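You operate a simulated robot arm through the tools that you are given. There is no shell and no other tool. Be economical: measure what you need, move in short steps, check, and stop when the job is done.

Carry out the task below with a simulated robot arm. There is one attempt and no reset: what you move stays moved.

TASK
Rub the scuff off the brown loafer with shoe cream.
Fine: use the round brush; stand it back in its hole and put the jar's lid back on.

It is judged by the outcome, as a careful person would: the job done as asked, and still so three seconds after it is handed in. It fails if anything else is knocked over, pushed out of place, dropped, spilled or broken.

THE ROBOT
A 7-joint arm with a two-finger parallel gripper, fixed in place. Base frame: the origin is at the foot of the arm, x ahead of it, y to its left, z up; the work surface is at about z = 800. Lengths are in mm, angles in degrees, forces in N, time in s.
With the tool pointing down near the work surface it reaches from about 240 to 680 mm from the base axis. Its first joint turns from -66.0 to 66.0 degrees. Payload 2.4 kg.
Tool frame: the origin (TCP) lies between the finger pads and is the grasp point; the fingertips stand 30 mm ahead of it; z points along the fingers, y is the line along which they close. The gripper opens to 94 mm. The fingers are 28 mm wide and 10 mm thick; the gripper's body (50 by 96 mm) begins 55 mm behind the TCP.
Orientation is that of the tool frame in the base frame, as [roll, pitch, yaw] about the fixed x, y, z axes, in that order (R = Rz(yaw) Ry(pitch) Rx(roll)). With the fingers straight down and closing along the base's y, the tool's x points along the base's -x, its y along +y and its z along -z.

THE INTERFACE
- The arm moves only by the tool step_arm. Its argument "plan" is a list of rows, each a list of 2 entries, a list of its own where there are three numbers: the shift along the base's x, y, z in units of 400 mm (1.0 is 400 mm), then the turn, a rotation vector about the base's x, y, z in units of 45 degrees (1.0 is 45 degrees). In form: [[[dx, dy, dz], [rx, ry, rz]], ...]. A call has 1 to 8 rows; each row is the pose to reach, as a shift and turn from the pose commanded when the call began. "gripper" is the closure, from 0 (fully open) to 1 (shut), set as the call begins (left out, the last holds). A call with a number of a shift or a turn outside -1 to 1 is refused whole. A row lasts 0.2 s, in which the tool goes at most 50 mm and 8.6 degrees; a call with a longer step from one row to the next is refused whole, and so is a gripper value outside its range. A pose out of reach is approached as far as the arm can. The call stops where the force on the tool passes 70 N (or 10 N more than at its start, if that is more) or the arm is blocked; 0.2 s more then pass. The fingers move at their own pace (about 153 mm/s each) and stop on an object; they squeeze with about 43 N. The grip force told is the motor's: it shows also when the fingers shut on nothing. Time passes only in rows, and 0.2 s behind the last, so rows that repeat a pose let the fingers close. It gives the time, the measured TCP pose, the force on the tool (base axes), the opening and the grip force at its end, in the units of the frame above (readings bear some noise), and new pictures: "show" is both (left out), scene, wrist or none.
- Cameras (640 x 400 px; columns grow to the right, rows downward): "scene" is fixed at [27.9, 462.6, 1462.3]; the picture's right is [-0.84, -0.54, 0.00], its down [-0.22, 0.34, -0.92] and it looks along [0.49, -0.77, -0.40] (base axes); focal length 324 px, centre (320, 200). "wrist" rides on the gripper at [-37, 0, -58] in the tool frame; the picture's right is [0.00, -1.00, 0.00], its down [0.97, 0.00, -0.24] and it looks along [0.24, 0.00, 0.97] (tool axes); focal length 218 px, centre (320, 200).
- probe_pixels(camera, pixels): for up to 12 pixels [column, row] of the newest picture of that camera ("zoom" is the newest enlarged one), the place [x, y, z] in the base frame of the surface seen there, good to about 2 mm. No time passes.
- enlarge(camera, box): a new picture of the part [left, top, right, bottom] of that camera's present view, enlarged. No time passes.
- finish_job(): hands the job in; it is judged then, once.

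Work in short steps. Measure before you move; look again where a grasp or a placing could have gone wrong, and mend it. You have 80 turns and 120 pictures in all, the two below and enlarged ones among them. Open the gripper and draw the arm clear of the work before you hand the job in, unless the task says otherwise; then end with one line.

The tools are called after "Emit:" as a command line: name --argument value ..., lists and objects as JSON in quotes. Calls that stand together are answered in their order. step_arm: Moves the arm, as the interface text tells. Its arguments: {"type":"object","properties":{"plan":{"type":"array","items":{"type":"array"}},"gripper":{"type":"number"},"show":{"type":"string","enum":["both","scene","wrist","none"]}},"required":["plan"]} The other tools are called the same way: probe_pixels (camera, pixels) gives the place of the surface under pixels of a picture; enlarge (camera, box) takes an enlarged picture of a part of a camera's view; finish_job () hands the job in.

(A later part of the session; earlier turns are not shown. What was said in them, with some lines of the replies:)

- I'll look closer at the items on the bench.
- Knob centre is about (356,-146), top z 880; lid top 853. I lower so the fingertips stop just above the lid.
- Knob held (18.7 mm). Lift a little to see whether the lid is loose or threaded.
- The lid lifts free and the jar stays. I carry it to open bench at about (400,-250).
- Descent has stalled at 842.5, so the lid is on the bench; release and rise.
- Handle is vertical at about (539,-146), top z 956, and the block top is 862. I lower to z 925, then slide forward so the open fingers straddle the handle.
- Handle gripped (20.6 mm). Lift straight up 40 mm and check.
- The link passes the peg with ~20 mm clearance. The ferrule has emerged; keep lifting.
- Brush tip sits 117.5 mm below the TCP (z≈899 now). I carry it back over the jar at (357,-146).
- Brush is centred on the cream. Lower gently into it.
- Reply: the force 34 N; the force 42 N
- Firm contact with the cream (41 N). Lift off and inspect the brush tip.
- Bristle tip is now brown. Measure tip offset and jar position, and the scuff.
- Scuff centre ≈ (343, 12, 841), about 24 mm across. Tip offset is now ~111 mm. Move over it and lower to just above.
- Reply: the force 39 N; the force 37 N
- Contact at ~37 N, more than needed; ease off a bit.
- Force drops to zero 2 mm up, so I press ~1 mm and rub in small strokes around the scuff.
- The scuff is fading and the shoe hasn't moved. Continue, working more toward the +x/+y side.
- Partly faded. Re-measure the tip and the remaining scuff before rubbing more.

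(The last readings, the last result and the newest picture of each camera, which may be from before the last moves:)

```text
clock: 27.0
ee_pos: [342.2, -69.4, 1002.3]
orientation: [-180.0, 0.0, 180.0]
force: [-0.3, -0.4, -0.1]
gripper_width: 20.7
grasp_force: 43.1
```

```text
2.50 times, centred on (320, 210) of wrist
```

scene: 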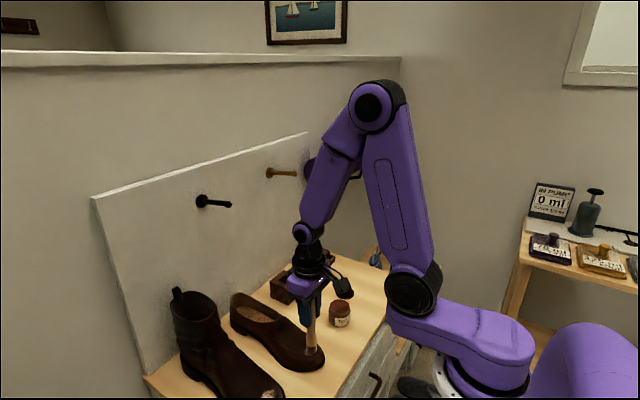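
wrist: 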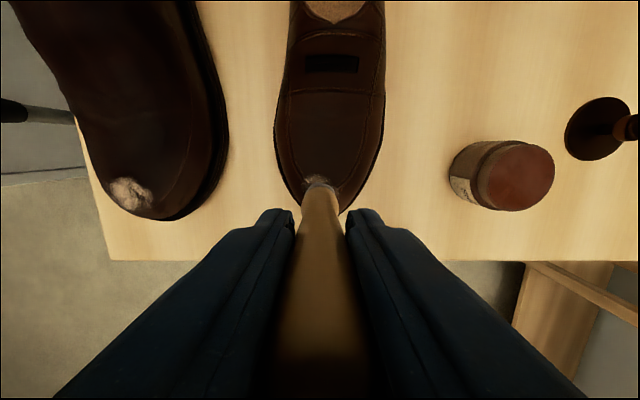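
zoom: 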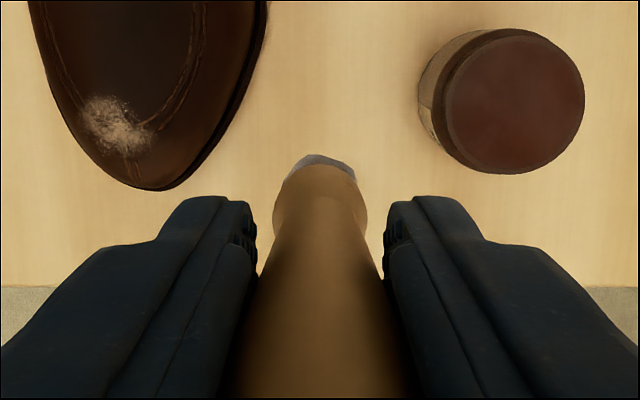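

Emit:
step_arm --plan '[[[0, 0, 0], [0, 0, 0]]]' --show "scene"

Emit:
probe_pixels --camera "scene" --pixels '[[333.5, 284], [332, 290], [331, 298], [331, 303], [332, 310], [332.5, 314], [334, 277]]'

Emit:
enlarge --camera "scene" --box '[310, 270, 350, 325]'

```text
clock: 27.4
ee_pos: [343.7, -70.0, 1002.0]
orientation: [-179.9, 0.0, 180.0]
force: [0.4, 0.5, 0.2]
gripper_width: 20.5
grasp_force: 43.4
```

scene: 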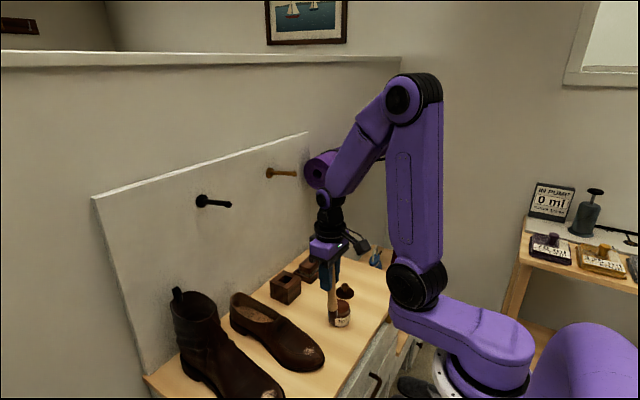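

```text
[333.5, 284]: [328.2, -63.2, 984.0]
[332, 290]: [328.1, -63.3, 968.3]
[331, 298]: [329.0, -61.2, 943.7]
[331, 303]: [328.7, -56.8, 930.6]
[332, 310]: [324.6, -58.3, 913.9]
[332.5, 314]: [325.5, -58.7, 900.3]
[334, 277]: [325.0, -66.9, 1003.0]
```

```text
7.27 times, centred on (330, 298) of scene
```

zoom: 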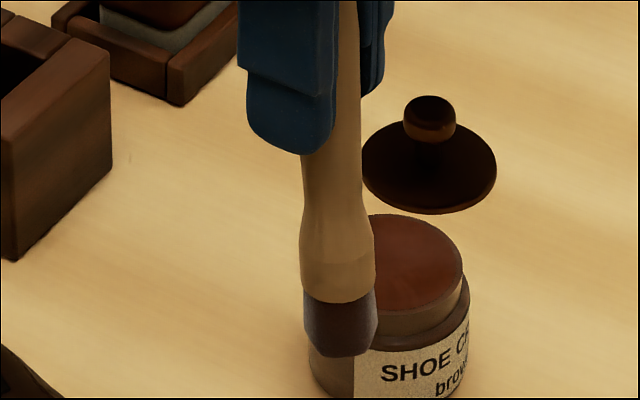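

The brush is still vertical but has slid ~6 mm toward -x between the pads, so I was rubbing off-centre. I'll compensate (TCP x≈352) and stroke along y, the direction the fingers hold firmly.

Emit:
step_arm --plan '[[[0.01, 0.1, 0], [0, 0, 0]], [[0.0225, 0.2, 0], [0, 0, 0]], [[0.0225, 0.2, -0.07], [0, 0, 0]], [[0.0225, 0.2, -0.112], [0, 0, 0]], [[0.0225, 0.2, -0.117], [0, 0, 0]]]' --show "wrist"

Emit:
enlarge --camera "scene" --box '[260, 310, 350, 390]'

```text
clock: 28.6
ee_pos: [351.4, 11.7, 954.8]
orientation: [179.9, 0.0, 180.0]
force: [-1.9, 2.6, 3.4]
gripper_width: 20.5
grasp_force: 42.7
```

wrist: 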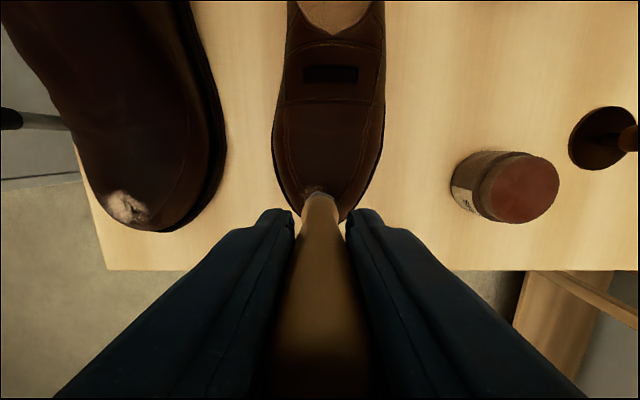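

```text
5.00 times, centred on (305, 350) of scene
```

zoom: 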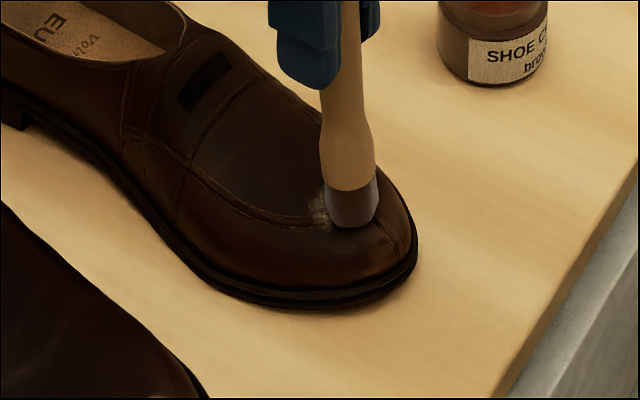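

Light contact. The tip sits ~4 mm short in +x of the scuff centre; shift and stroke in y.

Emit:
step_arm --plan '[[[0.01, 0.0, 0.005], [0, 0, 0]], [[0.01, 0, -0.0025], [0, 0, 0]], [[0.01, 0.018, -0.003], [0, 0, 0]], [[0.01, -0.018, -0.004], [0, 0, 0]], [[0.01, 0.018, -0.003], [0, 0, 0]], [[0.01, -0.018, -0.004], [0, 0, 0]], [[0.01, 0.018, -0.003], [0, 0, 0]], [[0.01, 0, -0.0025], [0, 0, 0]]]' --show "none"

Emit:
step_arm --plan '[[[0, 0.018, -0.001], [0, 0, 0]], [[0, -0.018, -0.002], [0, 0, 0]], [[0, 0.018, -0.001], [0, 0, 0]], [[0, -0.018, -0.002], [0, 0, 0]], [[0, 0.018, -0.001], [0, 0, 0]], [[0, -0.018, -0.002], [0, 0, 0]], [[0, 0.018, -0.001], [0, 0, 0]], [[0, 0, 0], [0, 0, 0]]]' --show "none"

Emit:
enlarge --camera "scene" --box '[260, 310, 350, 390]'

```text
clock: 30.4
ee_pos: [354.5, 11.0, 954.4]
orientation: [179.9, -0.1, -180.0]
force: [-0.6, -0.4, 2.3]
gripper_width: 20.8
grasp_force: 42.9
```

```text
clock: 32.2
ee_pos: [356.8, 11.2, 953.8]
orientation: [180.0, 0.0, 180.0]
force: [0.3, 0.5, -0.6]
gripper_width: 20.7
grasp_force: 43.1
```

```text
5.00 times, centred on (305, 350) of scene
```

zoom: 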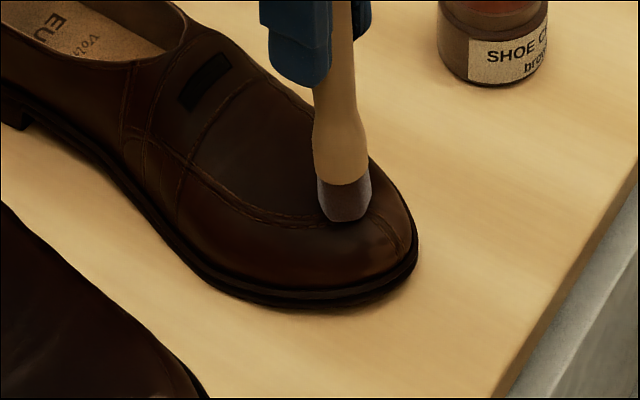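

Emit:
step_arm --plan '[[[0, 0, -0.004], [0, 0, 0]], [[0, 0.018, -0.005], [0, 0, 0]], [[0, -0.018, -0.006], [0, 0, 0]], [[0, 0.018, -0.005], [0, 0, 0]], [[0, -0.018, -0.006], [0, 0, 0]], [[0, 0.018, -0.005], [0, 0, 0]], [[0, 0, -0.004], [0, 0, 0]]]' --show "none"

Emit:
step_arm --plan '[[[0, 0, 0.05], [0, 0, 0]], [[0, -0.1, 0.12], [0, 0, 0]], [[0, -0.2, 0.12], [0, 0, 0]]]' --show "none"

Emit:
enlarge --camera "scene" --box '[270, 280, 350, 380]'

```text
clock: 33.8
ee_pos: [355.6, 12.1, 951.5]
orientation: [179.9, 0.0, -179.9]
force: [-1.6, 4.4, 5.2]
gripper_width: 20.6
grasp_force: 43.3
```

```text
clock: 34.6
ee_pos: [355.4, -68.1, 1000.1]
orientation: [180.0, -0.1, -180.0]
force: [0.2, 0.0, -0.2]
gripper_width: 20.4
grasp_force: 42.8
```

```text
4.00 times, centred on (310, 330) of scene
```

zoom: 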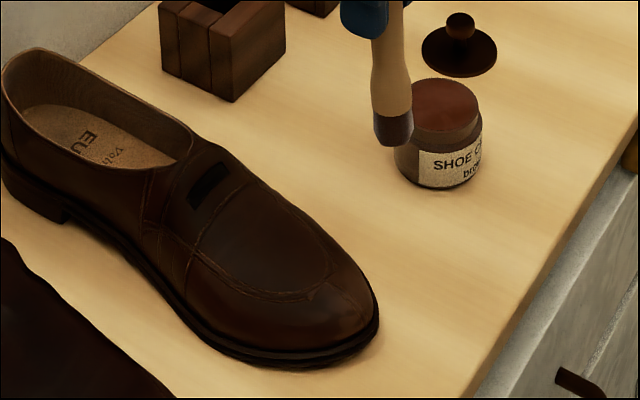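

The scuff is gone and the shoe hasn't moved. Now measure the brush's lie in the grip before putting it back.

Emit:
enlarge --camera "scene" --box '[305, 255, 345, 320]'

Emit:
enlarge --camera "wrist" --box '[180, 120, 380, 320]'

```text
6.15 times, centred on (325, 288) of scene
```

zoom: 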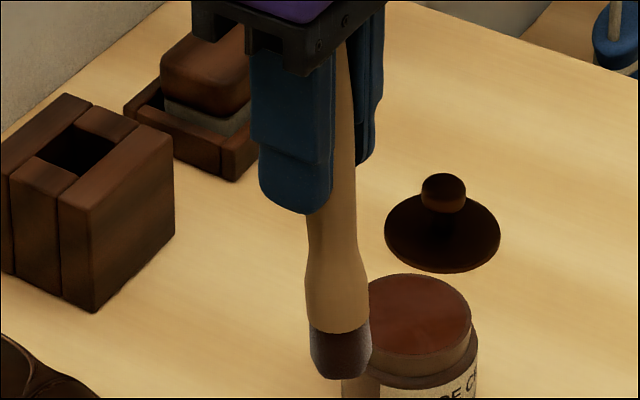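

```text
2.00 times, centred on (280, 220) of wrist
```

zoom: 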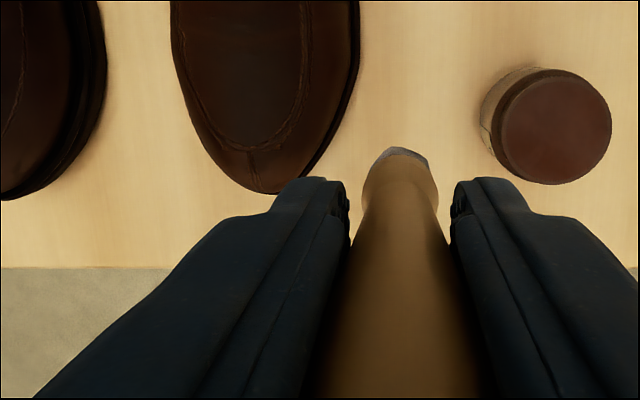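

Emit:
enlarge --camera "scene" --box '[305, 265, 345, 320]'

Emit:
probe_pixels --camera "zoom" --pixels '[[340, 380], [340, 365], [341, 330], [337, 270], [333, 230], [333, 200], [333, 180], [345, 120], [345, 60], [351, 60], [346, 30]]'

```text
7.27 times, centred on (325, 292) of scene
```

zoom: 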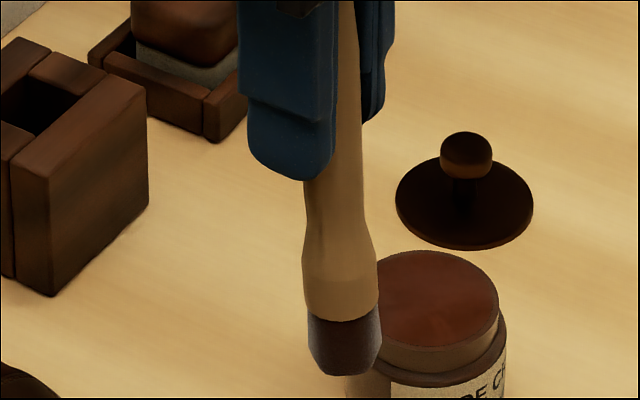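

```text
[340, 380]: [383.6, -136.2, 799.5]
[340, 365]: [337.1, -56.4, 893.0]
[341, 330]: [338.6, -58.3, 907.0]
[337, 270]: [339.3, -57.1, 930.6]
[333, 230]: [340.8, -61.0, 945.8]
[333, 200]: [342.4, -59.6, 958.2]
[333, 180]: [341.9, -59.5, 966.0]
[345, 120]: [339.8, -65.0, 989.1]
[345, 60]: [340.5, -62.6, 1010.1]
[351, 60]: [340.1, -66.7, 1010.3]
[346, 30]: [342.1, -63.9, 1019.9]
```

Brush is pivoted ~4° with its tip toward -x. I turn the tool -4° about y to make it vertical, then recheck.

Emit:
step_arm --plan '[[[0, 0, 0.02], [0, -0.089, 0]], [[0, 0, 0.02], [0, -0.089, 0]]]' --show "none"

Emit:
enlarge --camera "scene" --box '[305, 265, 345, 320]'

Emit:
probe_pixels --camera "zoom" --pixels '[[325, 340], [325, 325], [325, 290], [325, 270], [325, 230], [325, 200], [325, 180], [320, 330], [330, 330]]'

```text
clock: 35.2
ee_pos: [356.1, -67.5, 1008.7]
orientation: [180.0, 4.0, 179.9]
force: [0.3, 0.6, -0.4]
gripper_width: 20.5
grasp_force: 43.2
```

```text
7.27 times, centred on (325, 292) of scene
```

zoom: 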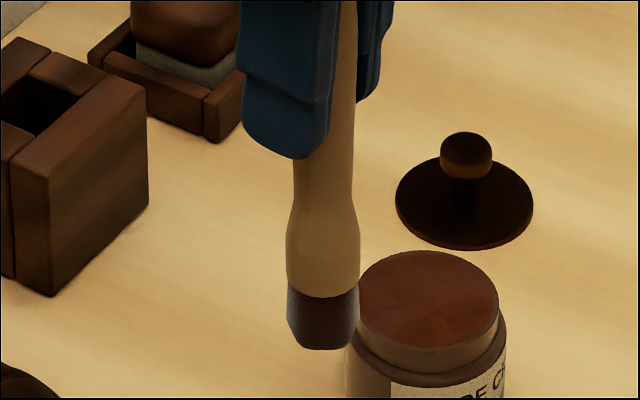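

```text
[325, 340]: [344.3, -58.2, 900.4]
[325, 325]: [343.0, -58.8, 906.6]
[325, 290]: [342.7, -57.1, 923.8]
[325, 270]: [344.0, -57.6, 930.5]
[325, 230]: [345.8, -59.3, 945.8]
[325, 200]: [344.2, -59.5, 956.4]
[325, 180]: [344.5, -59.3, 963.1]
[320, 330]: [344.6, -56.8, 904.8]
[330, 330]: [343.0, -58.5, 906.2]
```

Brush is vertical now. Carry it over the block at the same height, stopping short of lowering.

Emit:
step_arm --plan '[[[0.05, -0.1, 0], [0, 0, 0]], [[0.1, -0.196, 0], [0, 0, 0]], [[0.2, -0.196, 0], [0, 0, 0]], [[0.3, -0.196, 0], [0, 0, 0]], [[0.4, -0.196, 0], [0, 0, 0]], [[0.4675, -0.196, 0], [0, 0, 0]], [[0.4675, -0.196, 0], [0, 0, 0]]]'

Emit:
enlarge --camera "scene" --box '[265, 250, 305, 310]'

Emit:
probe_pixels --camera "zoom" --pixels '[[320, 120], [320, 100], [335, 250], [300, 245], [320, 225], [340, 205], [365, 220], [380, 240], [350, 262], [300, 225], [320, 245], [350, 245]]'

```text
clock: 36.8
ee_pos: [543.4, -144.6, 1009.1]
orientation: [180.0, 4.0, -180.0]
force: [0.2, -0.2, 0.0]
gripper_width: 20.6
grasp_force: 43.1
```

scene: 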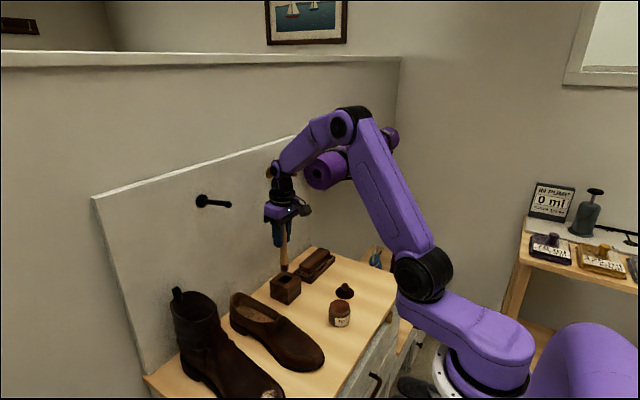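
wrist: 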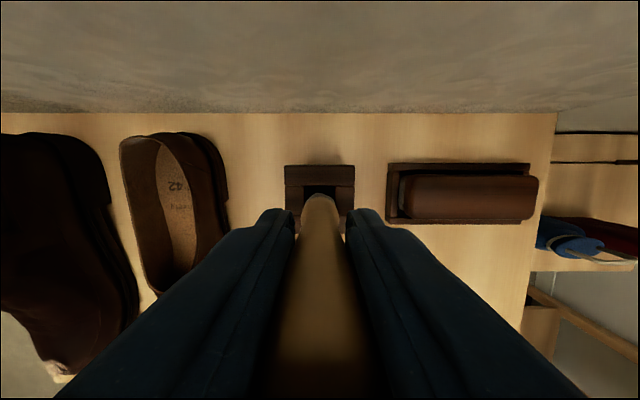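

```text
6.67 times, centred on (285, 280) of scene
```

zoom: 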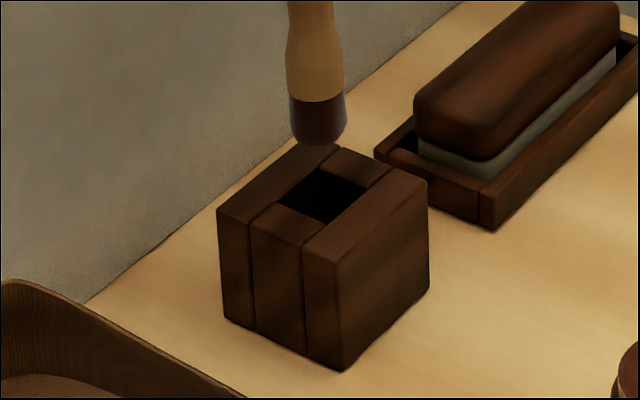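

```text
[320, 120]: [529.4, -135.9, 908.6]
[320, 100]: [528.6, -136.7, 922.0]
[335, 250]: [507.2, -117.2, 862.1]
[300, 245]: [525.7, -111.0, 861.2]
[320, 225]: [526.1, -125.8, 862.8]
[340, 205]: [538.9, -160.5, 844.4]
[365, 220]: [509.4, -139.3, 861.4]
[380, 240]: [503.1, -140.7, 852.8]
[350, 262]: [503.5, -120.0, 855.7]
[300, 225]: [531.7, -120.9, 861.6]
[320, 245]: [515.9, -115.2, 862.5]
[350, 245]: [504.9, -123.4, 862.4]
```

Emit:
probe_pixels --camera "zoom" --pixels '[[275, 205], [300, 217], [322, 230], [272, 203], [295, 183], [316, 165], [325, 165], [345, 176], [370, 188], [350, 209], [332, 227], [300, 213]]'

```text
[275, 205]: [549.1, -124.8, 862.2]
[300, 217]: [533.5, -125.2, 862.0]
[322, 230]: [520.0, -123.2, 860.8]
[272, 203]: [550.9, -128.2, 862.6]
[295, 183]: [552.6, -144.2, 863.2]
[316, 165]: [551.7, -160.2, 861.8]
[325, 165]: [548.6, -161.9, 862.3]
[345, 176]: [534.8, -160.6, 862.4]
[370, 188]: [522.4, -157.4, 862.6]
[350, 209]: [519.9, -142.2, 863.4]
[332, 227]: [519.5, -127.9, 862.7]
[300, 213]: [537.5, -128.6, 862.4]
```

Hole spans x≈521–551, y≈-129…-160; brush axis ≈(535,-146). I nudge +1 mm in y and lower until the tip is just at the hole.

Emit:
step_arm --plan '[[[0.001, 0.003, -0.04], [0, 0, 0]], [[0.001, 0.003, -0.085], [0, 0, 0]], [[0.001, 0.003, -0.085], [0, 0, 0]]]' --show "none"

Emit:
enlarge --camera "scene" --box '[265, 250, 305, 310]'

```text
clock: 37.6
ee_pos: [543.9, -143.5, 974.0]
orientation: [180.0, 4.0, -180.0]
force: [-0.4, -0.3, -0.6]
gripper_width: 20.6
grasp_force: 43.0
```

```text
6.67 times, centred on (285, 280) of scene
```

zoom: 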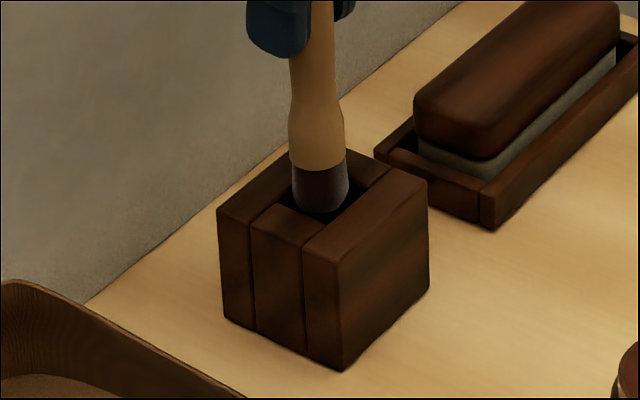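

Tip is centred on the opening; lower in.

Emit:
step_arm --plan '[[[0, 0, -0.03], [0, 0, 0]], [[0, 0, -0.06], [0, 0, 0]], [[0, 0, -0.09], [0, 0, 0]], [[0, 0, -0.12], [0, 0, 0]]]' --show "none"

Emit:
enlarge --camera "scene" --box '[265, 240, 305, 310]'

```text
clock: 38.6
ee_pos: [545.3, -145.6, 926.7]
orientation: [180.0, 3.9, -180.0]
force: [0.5, 0.2, -1.3]
gripper_width: 20.4
grasp_force: 42.8
```

```text
5.71 times, centred on (285, 275) of scene
```

zoom: 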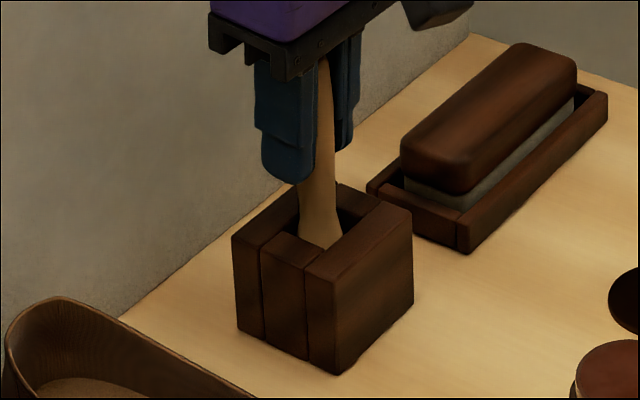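

No contact forces. Continue down in small steps to the floor of the hole.

Emit:
step_arm --plan '[[[0, 0, -0.01], [0, 0, 0]], [[0, 0, -0.018], [0, 0, 0]]]' --show "none"

Emit:
step_arm --plan '[[[0, 0, -0.004], [0, 0, 0]], [[0, 0, -0.006], [0, 0, 0]]]' --show "none"

```text
clock: 39.2
ee_pos: [544.5, -145.2, 921.8]
orientation: [-180.0, 4.3, -180.0]
force: [-7.1, 4.0, 25.1]
gripper_width: 20.3
grasp_force: 43.0
```

```text
clock: 39.8
ee_pos: [546.3, -145.5, 920.2]
orientation: [180.0, 4.4, -180.0]
force: [-3.6, 5.4, 40.2]
gripper_width: 20.4
grasp_force: 42.4
```

Emit:
step_arm --plan '[[[0, 0, 0.005], [0, 0, 0]]]'

Emit:
enlarge --camera "scene" --box '[265, 240, 305, 310]'

```text
clock: 40.2
ee_pos: [545.6, -146.3, 920.3]
orientation: [-179.8, 4.4, -180.0]
force: [6.3, 4.4, 19.9]
gripper_width: 20.3
grasp_force: 43.6
```

scene: 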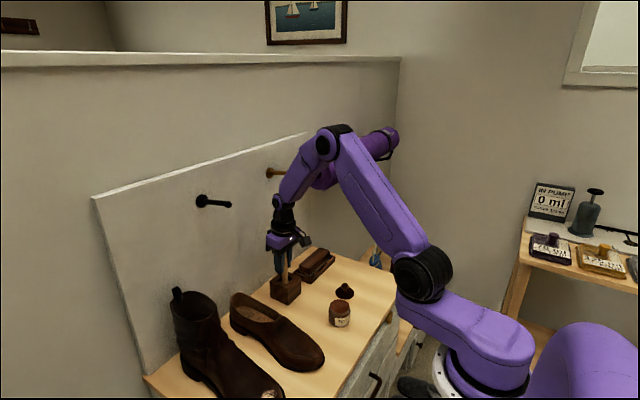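
wrist: 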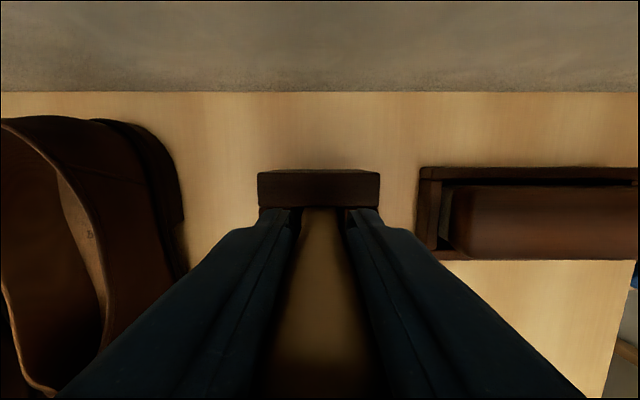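

```text
5.71 times, centred on (285, 275) of scene
```

zoom: 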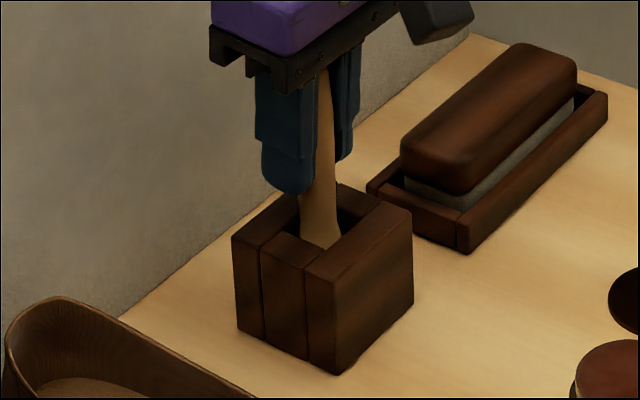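

Seated on the hole's floor. Open the fingers and check that the brush stands.

Emit:
step_arm --plan '[[[0, 0, 0.003], [0, 0, 0]], [[0, 0, 0.003], [0, 0, 0]], [[0, 0, 0.003], [0, 0, 0]]]' --gripper 0 --show "none"

Emit:
enlarge --camera "scene" --box '[255, 210, 315, 310]'

```text
clock: 41.0
ee_pos: [542.5, -146.2, 920.3]
orientation: [180.0, 4.0, 180.0]
force: [0.5, -0.7, -0.7]
gripper_width: 94.0
grasp_force: 0.0
```

```text
4.00 times, centred on (285, 260) of scene
```

zoom: 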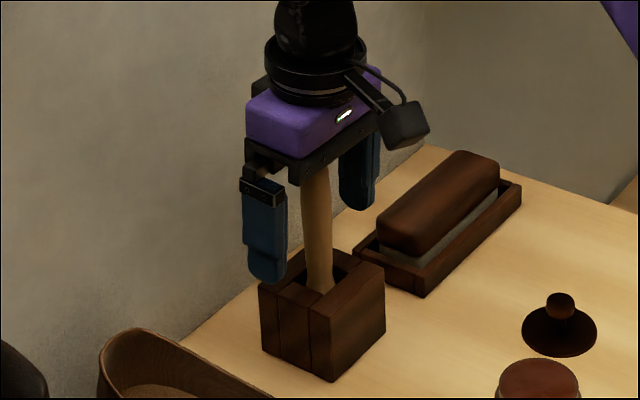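

Brush stands. Back out along -x and straighten the tool.

Emit:
step_arm --plan '[[[-0.06, 0, 0.0], [0, 0, 0]], [[-0.14, 0, 0], [0, 0, 0]], [[-0.22, 0, 0.02], [0, 0.089, 0]], [[-0.25, -0.08, 0.08], [0, 0.089, 0]], [[-0.32, -0.16, 0.14], [0, 0.089, 0]], [[-0.36, -0.23, 0.14], [0, 0.089, 0]]]'

Emit:
enlarge --camera "scene" --box '[260, 235, 320, 310]'

Emit:
probe_pixels --camera "wrist" --pixels '[[320, 200], [320, 210], [320, 190]]'

```text
clock: 42.4
ee_pos: [398.3, -239.6, 978.6]
orientation: [180.0, -0.1, 179.9]
force: [0.1, 0.1, -0.5]
gripper_width: 94.2
grasp_force: 0.0
```

scene: 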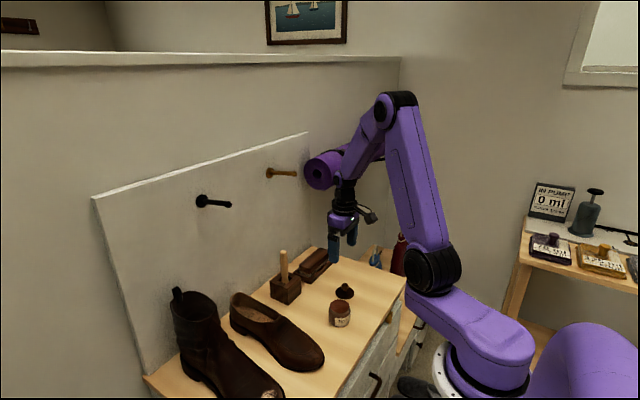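
wrist: 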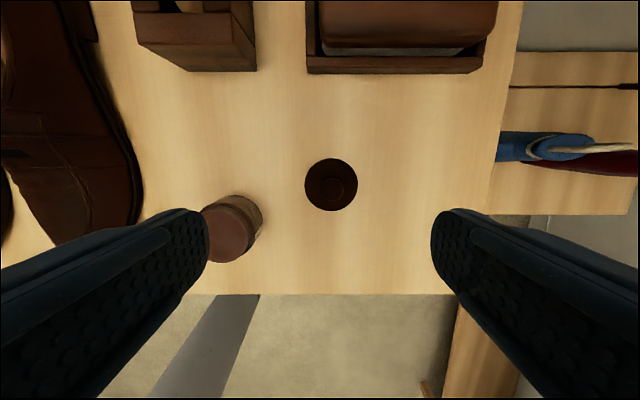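

```text
5.33 times, centred on (290, 272) of scene
```

zoom: 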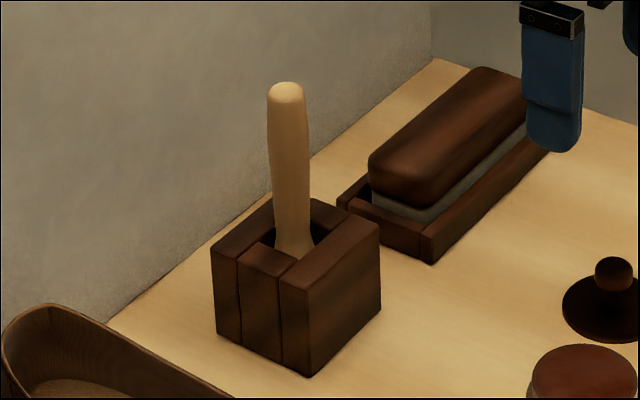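

```text
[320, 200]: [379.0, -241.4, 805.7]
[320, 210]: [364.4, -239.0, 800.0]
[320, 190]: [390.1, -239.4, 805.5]
```

Brush stands properly. Now locate the lid knob (wrist ~ (332,190)).

Emit:
enlarge --camera "wrist" --box '[290, 145, 370, 225]'

Emit:
probe_pixels --camera "wrist" --pixels '[[332, 188], [322, 188], [342, 188], [332, 198], [332, 179], [308, 184], [354, 184], [332, 160], [332, 207]]'

```text
5.00 times, centred on (330, 185) of wrist
```

zoom: 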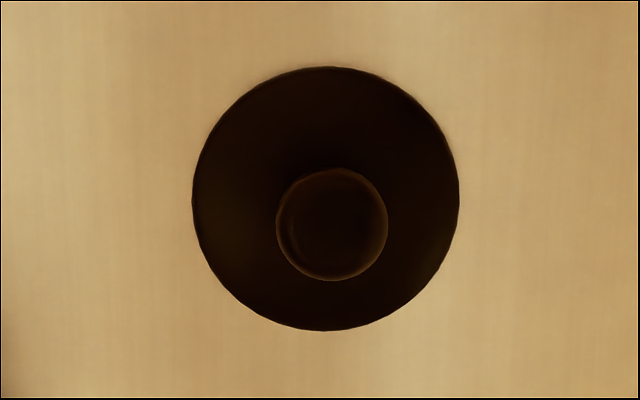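

```text
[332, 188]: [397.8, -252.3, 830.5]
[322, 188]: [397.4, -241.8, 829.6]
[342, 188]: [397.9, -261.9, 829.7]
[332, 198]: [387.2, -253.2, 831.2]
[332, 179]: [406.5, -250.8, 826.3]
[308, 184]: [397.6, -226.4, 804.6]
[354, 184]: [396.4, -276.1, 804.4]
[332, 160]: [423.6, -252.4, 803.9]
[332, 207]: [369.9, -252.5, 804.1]
```

Knob at (397,-252), top 831, lid top 804.5. Descend and grasp it as before.

Emit:
step_arm --plan '[[[-0.004, -0.034, -0.1], [0, 0, 0]], [[-0.004, -0.034, -0.2], [0, 0, 0]], [[-0.004, -0.034, -0.3], [0, 0, 0]], [[-0.004, -0.034, -0.347], [0, 0, 0]], [[-0.004, -0.034, -0.347], [0, 0, 0]]]' --gripper 0 --show "none"

Emit:
step_arm --plan '[[[0, 0, 0], [0, 0, 0]], [[0, 0, 0], [0, 0, 0]], [[0, 0, 0], [0, 0, 0]]]' --gripper 1 --show "none"

Emit:
step_arm --plan '[[[0, 0, 0.05], [0, 0, 0]], [[0, 0, 0.15], [0, 0, 0]], [[0, 0, 0.2], [0, 0, 0]]]'

Emit:
enlarge --camera "scene" --box '[310, 240, 380, 335]'

```text
clock: 43.6
ee_pos: [397.3, -250.8, 839.1]
orientation: [-180.0, -0.1, -180.0]
force: [0.5, -0.3, -0.3]
gripper_width: 94.0
grasp_force: 0.0
```

```text
clock: 44.4
ee_pos: [397.4, -250.9, 837.0]
orientation: [179.9, 0.0, -179.9]
force: [-0.2, -0.4, 0.5]
gripper_width: 18.5
grasp_force: 43.1
```

```text
clock: 45.2
ee_pos: [397.3, -251.7, 917.8]
orientation: [-180.0, 0.0, -180.0]
force: [0.5, -0.3, 0.0]
gripper_width: 18.3
grasp_force: 43.1
```

scene: 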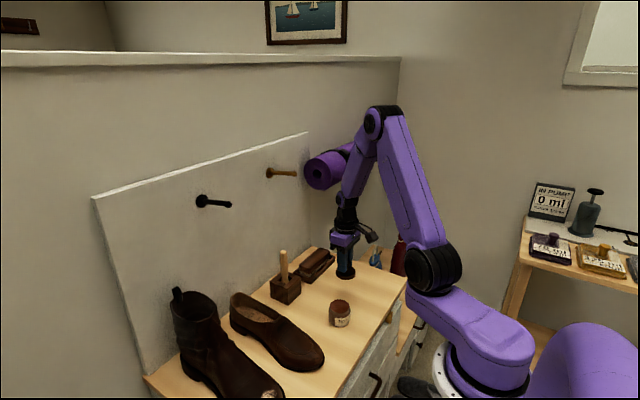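
wrist: 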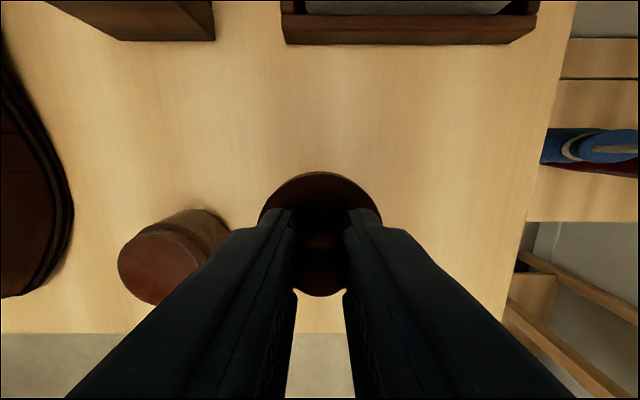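

```text
4.21 times, centred on (345, 288) of scene
```

zoom: 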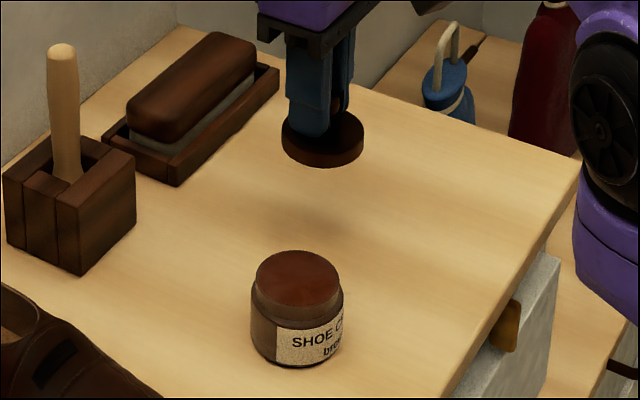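

Emit:
probe_pixels --camera "zoom" --pixels '[[298, 273], [260, 275], [336, 275], [298, 254], [298, 297], [270, 259], [327, 259]]'

Emit:
probe_pixels --camera "wrist" --pixels '[[121, 262], [153, 232], [153, 265], [190, 265], [153, 300]]'

```text
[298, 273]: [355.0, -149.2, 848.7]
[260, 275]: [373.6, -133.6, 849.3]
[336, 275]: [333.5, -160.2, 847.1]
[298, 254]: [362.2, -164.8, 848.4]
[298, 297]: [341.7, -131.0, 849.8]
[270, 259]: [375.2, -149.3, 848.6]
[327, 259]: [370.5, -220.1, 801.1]
```

```text
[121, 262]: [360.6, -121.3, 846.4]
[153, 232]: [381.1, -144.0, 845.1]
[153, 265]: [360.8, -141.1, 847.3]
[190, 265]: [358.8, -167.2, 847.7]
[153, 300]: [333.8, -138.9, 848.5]
```

Jar centre unchanged at ≈(356.5,-146.5). Carry the lid over and lower to just above the rim.

Emit:
step_arm --plan '[[[0, 0.08, 0], [0, 0, 0]], [[-0.05, 0.17, 0], [0, 0, 0]], [[-0.1025, 0.262, 0], [0, 0, 0]], [[-0.1025, 0.262, 0], [0, 0, 0]], [[-0.1025, 0.262, -0.04], [0, 0, 0]], [[-0.1025, 0.262, -0.06], [0, 0, 0]]]' --show "none"

Emit:
enlarge --camera "scene" --box '[310, 265, 370, 335]'

```text
clock: 46.6
ee_pos: [357.8, -146.2, 893.7]
orientation: [179.9, 0.0, -179.9]
force: [0.0, -0.2, 0.3]
gripper_width: 18.4
grasp_force: 42.1
```

```text
5.71 times, centred on (340, 300) of scene
```

zoom: 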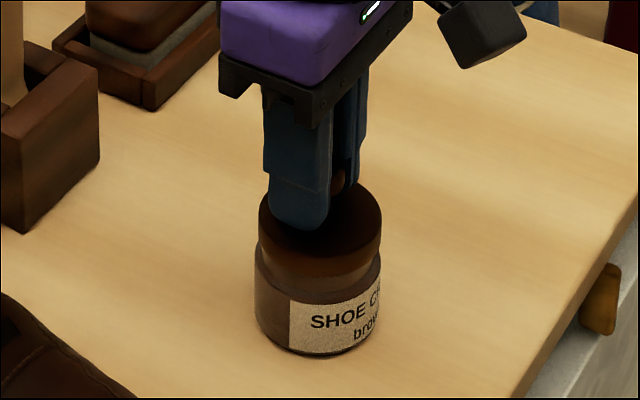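

Aligned, matching the pose when I took it off. Lower in small steps until contact.

Emit:
step_arm --plan '[[[0, 0, -0.006], [0, 0, 0]], [[0, 0, -0.011], [0, 0, 0]]]' --show "none"

Emit:
step_arm --plan '[[[0, 0, -0.003], [0, 0, 0]], [[0, 0, -0.005], [0, 0, 0]]]' --show "none"

```text
clock: 47.2
ee_pos: [356.7, -146.7, 888.9]
orientation: [-180.0, 0.0, -180.0]
force: [-0.2, 0.2, -0.8]
gripper_width: 18.7
grasp_force: 43.1
```

```text
clock: 47.8
ee_pos: [358.1, -146.4, 886.0]
orientation: [-180.0, -0.2, 180.0]
force: [-0.1, 0.0, -0.4]
gripper_width: 18.5
grasp_force: 42.9
```

Emit:
step_arm --plan '[[[0, 0, -0.0025], [0, 0, 0]], [[0, 0, -0.0025], [0, 0, 0]]]' --show "none"

Emit:
step_arm --plan '[[[0, 0, -0.0025], [0, 0, 0]], [[0, 0, -0.0025], [0, 0, 0]]]' --show "none"

Emit:
enlarge --camera "scene" --box '[310, 265, 370, 335]'

```text
clock: 48.4
ee_pos: [357.5, -146.9, 885.7]
orientation: [-180.0, 0.0, -180.0]
force: [0.1, 0.0, 0.0]
gripper_width: 18.2
grasp_force: 43.3
```

```text
clock: 49.0
ee_pos: [357.9, -145.7, 885.1]
orientation: [180.0, 0.0, 180.0]
force: [-0.9, 0.5, -0.9]
gripper_width: 18.7
grasp_force: 43.1
```

```text
5.71 times, centred on (340, 300) of scene
```

zoom: 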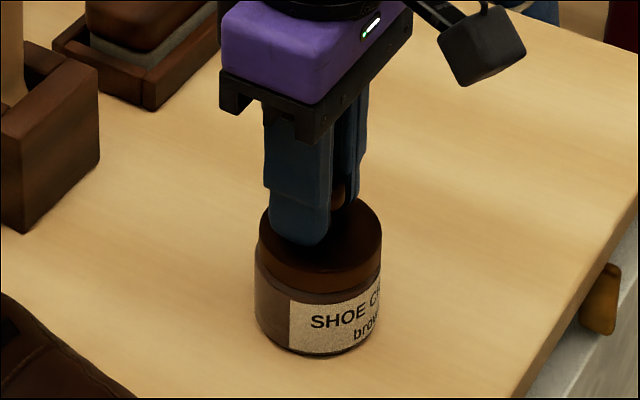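

Emit:
step_arm --plan '[[[0, 0, -0.0025], [0, 0, 0]], [[0, 0, -0.0025], [0, 0, 0]]]' --show "none"

Emit:
step_arm --plan '[[[0, 0, -0.0025], [0, 0, 0]], [[0, 0, -0.0025], [0, 0, 0]]]' --show "none"

```text
clock: 49.6
ee_pos: [358.0, -144.8, 884.8]
orientation: [-179.9, 0.1, -179.9]
force: [1.8, 13.5, 42.7]
gripper_width: 18.5
grasp_force: 42.9
```

```text
clock: 50.2
ee_pos: [358.4, -145.8, 884.2]
orientation: [-179.9, 0.2, -179.8]
force: [5.0, 18.8, 48.5]
gripper_width: 18.4
grasp_force: 43.2
```

Seated firmly. Relieve the load and release.

Emit:
step_arm --plan '[[[0, 0, 0.004], [0, 0, 0]], [[0, 0, 0.004], [0, 0, 0]]]' --show "none"

Emit:
step_arm --plan '[[[0, 0, 0], [0, 0, 0]], [[0, 0, 0], [0, 0, 0]], [[0, 0, 0.02], [0, 0, 0]], [[0, 0, 0.1], [0, 0, 0]], [[0, 0, 0.2], [0, 0, 0]], [[0, 0, 0.3], [0, 0, 0]], [[0, 0, 0.4], [0, 0, 0]]]' --gripper 0

Emit:
enlarge --camera "scene" --box '[160, 230, 420, 400]'

Emit:
enlarge --camera "scene" --box '[270, 280, 370, 380]'

```text
clock: 50.8
ee_pos: [356.9, -147.3, 884.5]
orientation: [-179.9, 0.0, 179.9]
force: [3.6, 2.0, 2.6]
gripper_width: 18.7
grasp_force: 42.7
```

```text
clock: 52.4
ee_pos: [355.4, -146.9, 1046.7]
orientation: [179.9, 0.0, 180.0]
force: [0.7, 0.6, 0.7]
gripper_width: 93.9
grasp_force: 0.0
```

scene: 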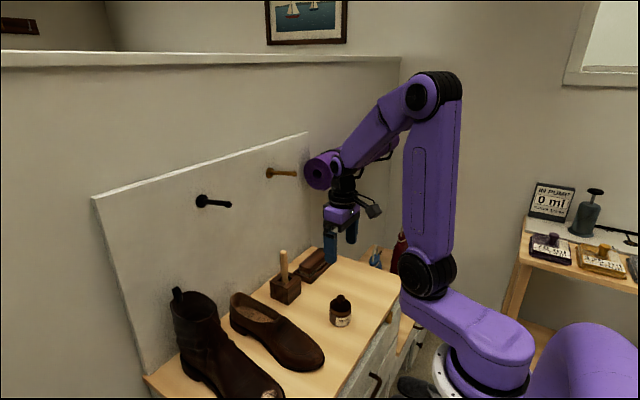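
wrist: 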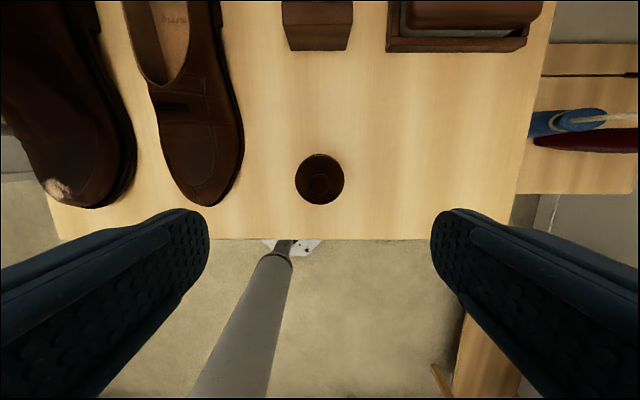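

```text
2.35 times, centred on (290, 315) of scene
```

zoom: 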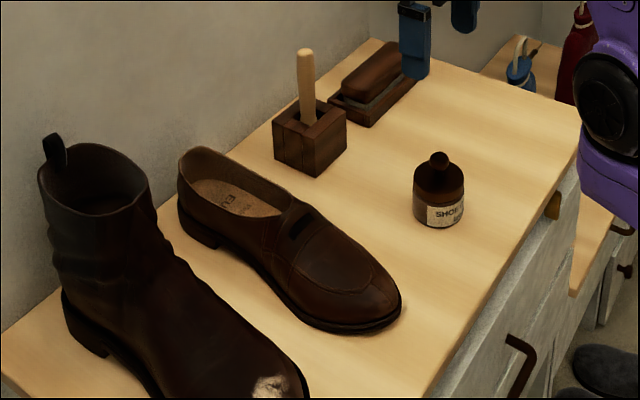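

```text
4.00 times, centred on (320, 330) of scene
```

zoom: 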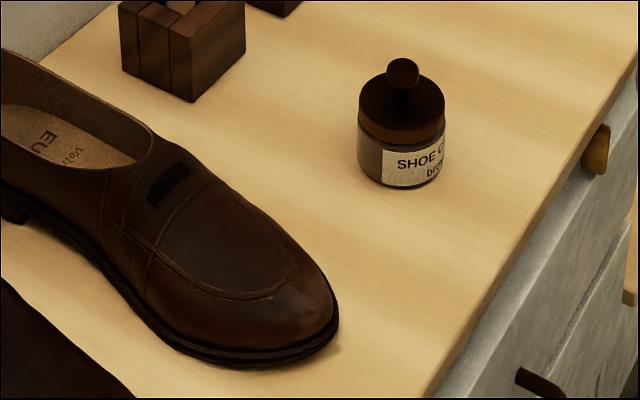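

Everything looks right; a quick check that the lid sits level.

Emit:
probe_pixels --camera "wrist" --pixels '[[299, 178], [341, 178], [320, 158], [320, 200], [319, 184]]'

Emit:
enlarge --camera "wrist" --box '[140, 100, 260, 220]'

```text
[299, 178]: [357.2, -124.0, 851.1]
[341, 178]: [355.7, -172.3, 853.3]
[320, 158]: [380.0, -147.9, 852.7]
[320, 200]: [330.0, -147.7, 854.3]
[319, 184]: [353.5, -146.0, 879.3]
```

```text
3.33 times, centred on (200, 160) of wrist
```

zoom: 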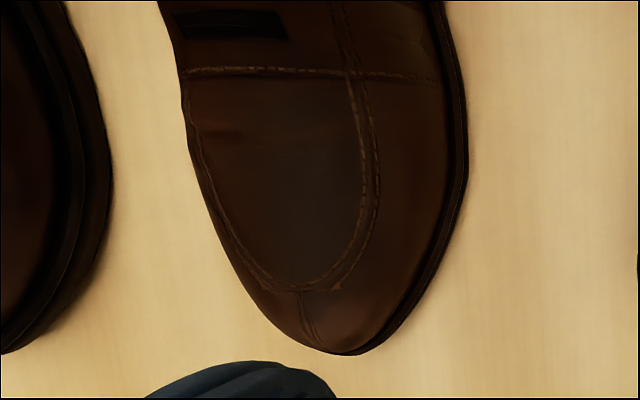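

Lid is level at its original height, scuff gone, brush in its hole, gripper open and clear.

Emit:
finish_job

```text
The job is handed in.
```

The scuff is off the brown loafer, the round brush is standing back in its hole, and the jar's lid is back on and level; nothing was knocked over.
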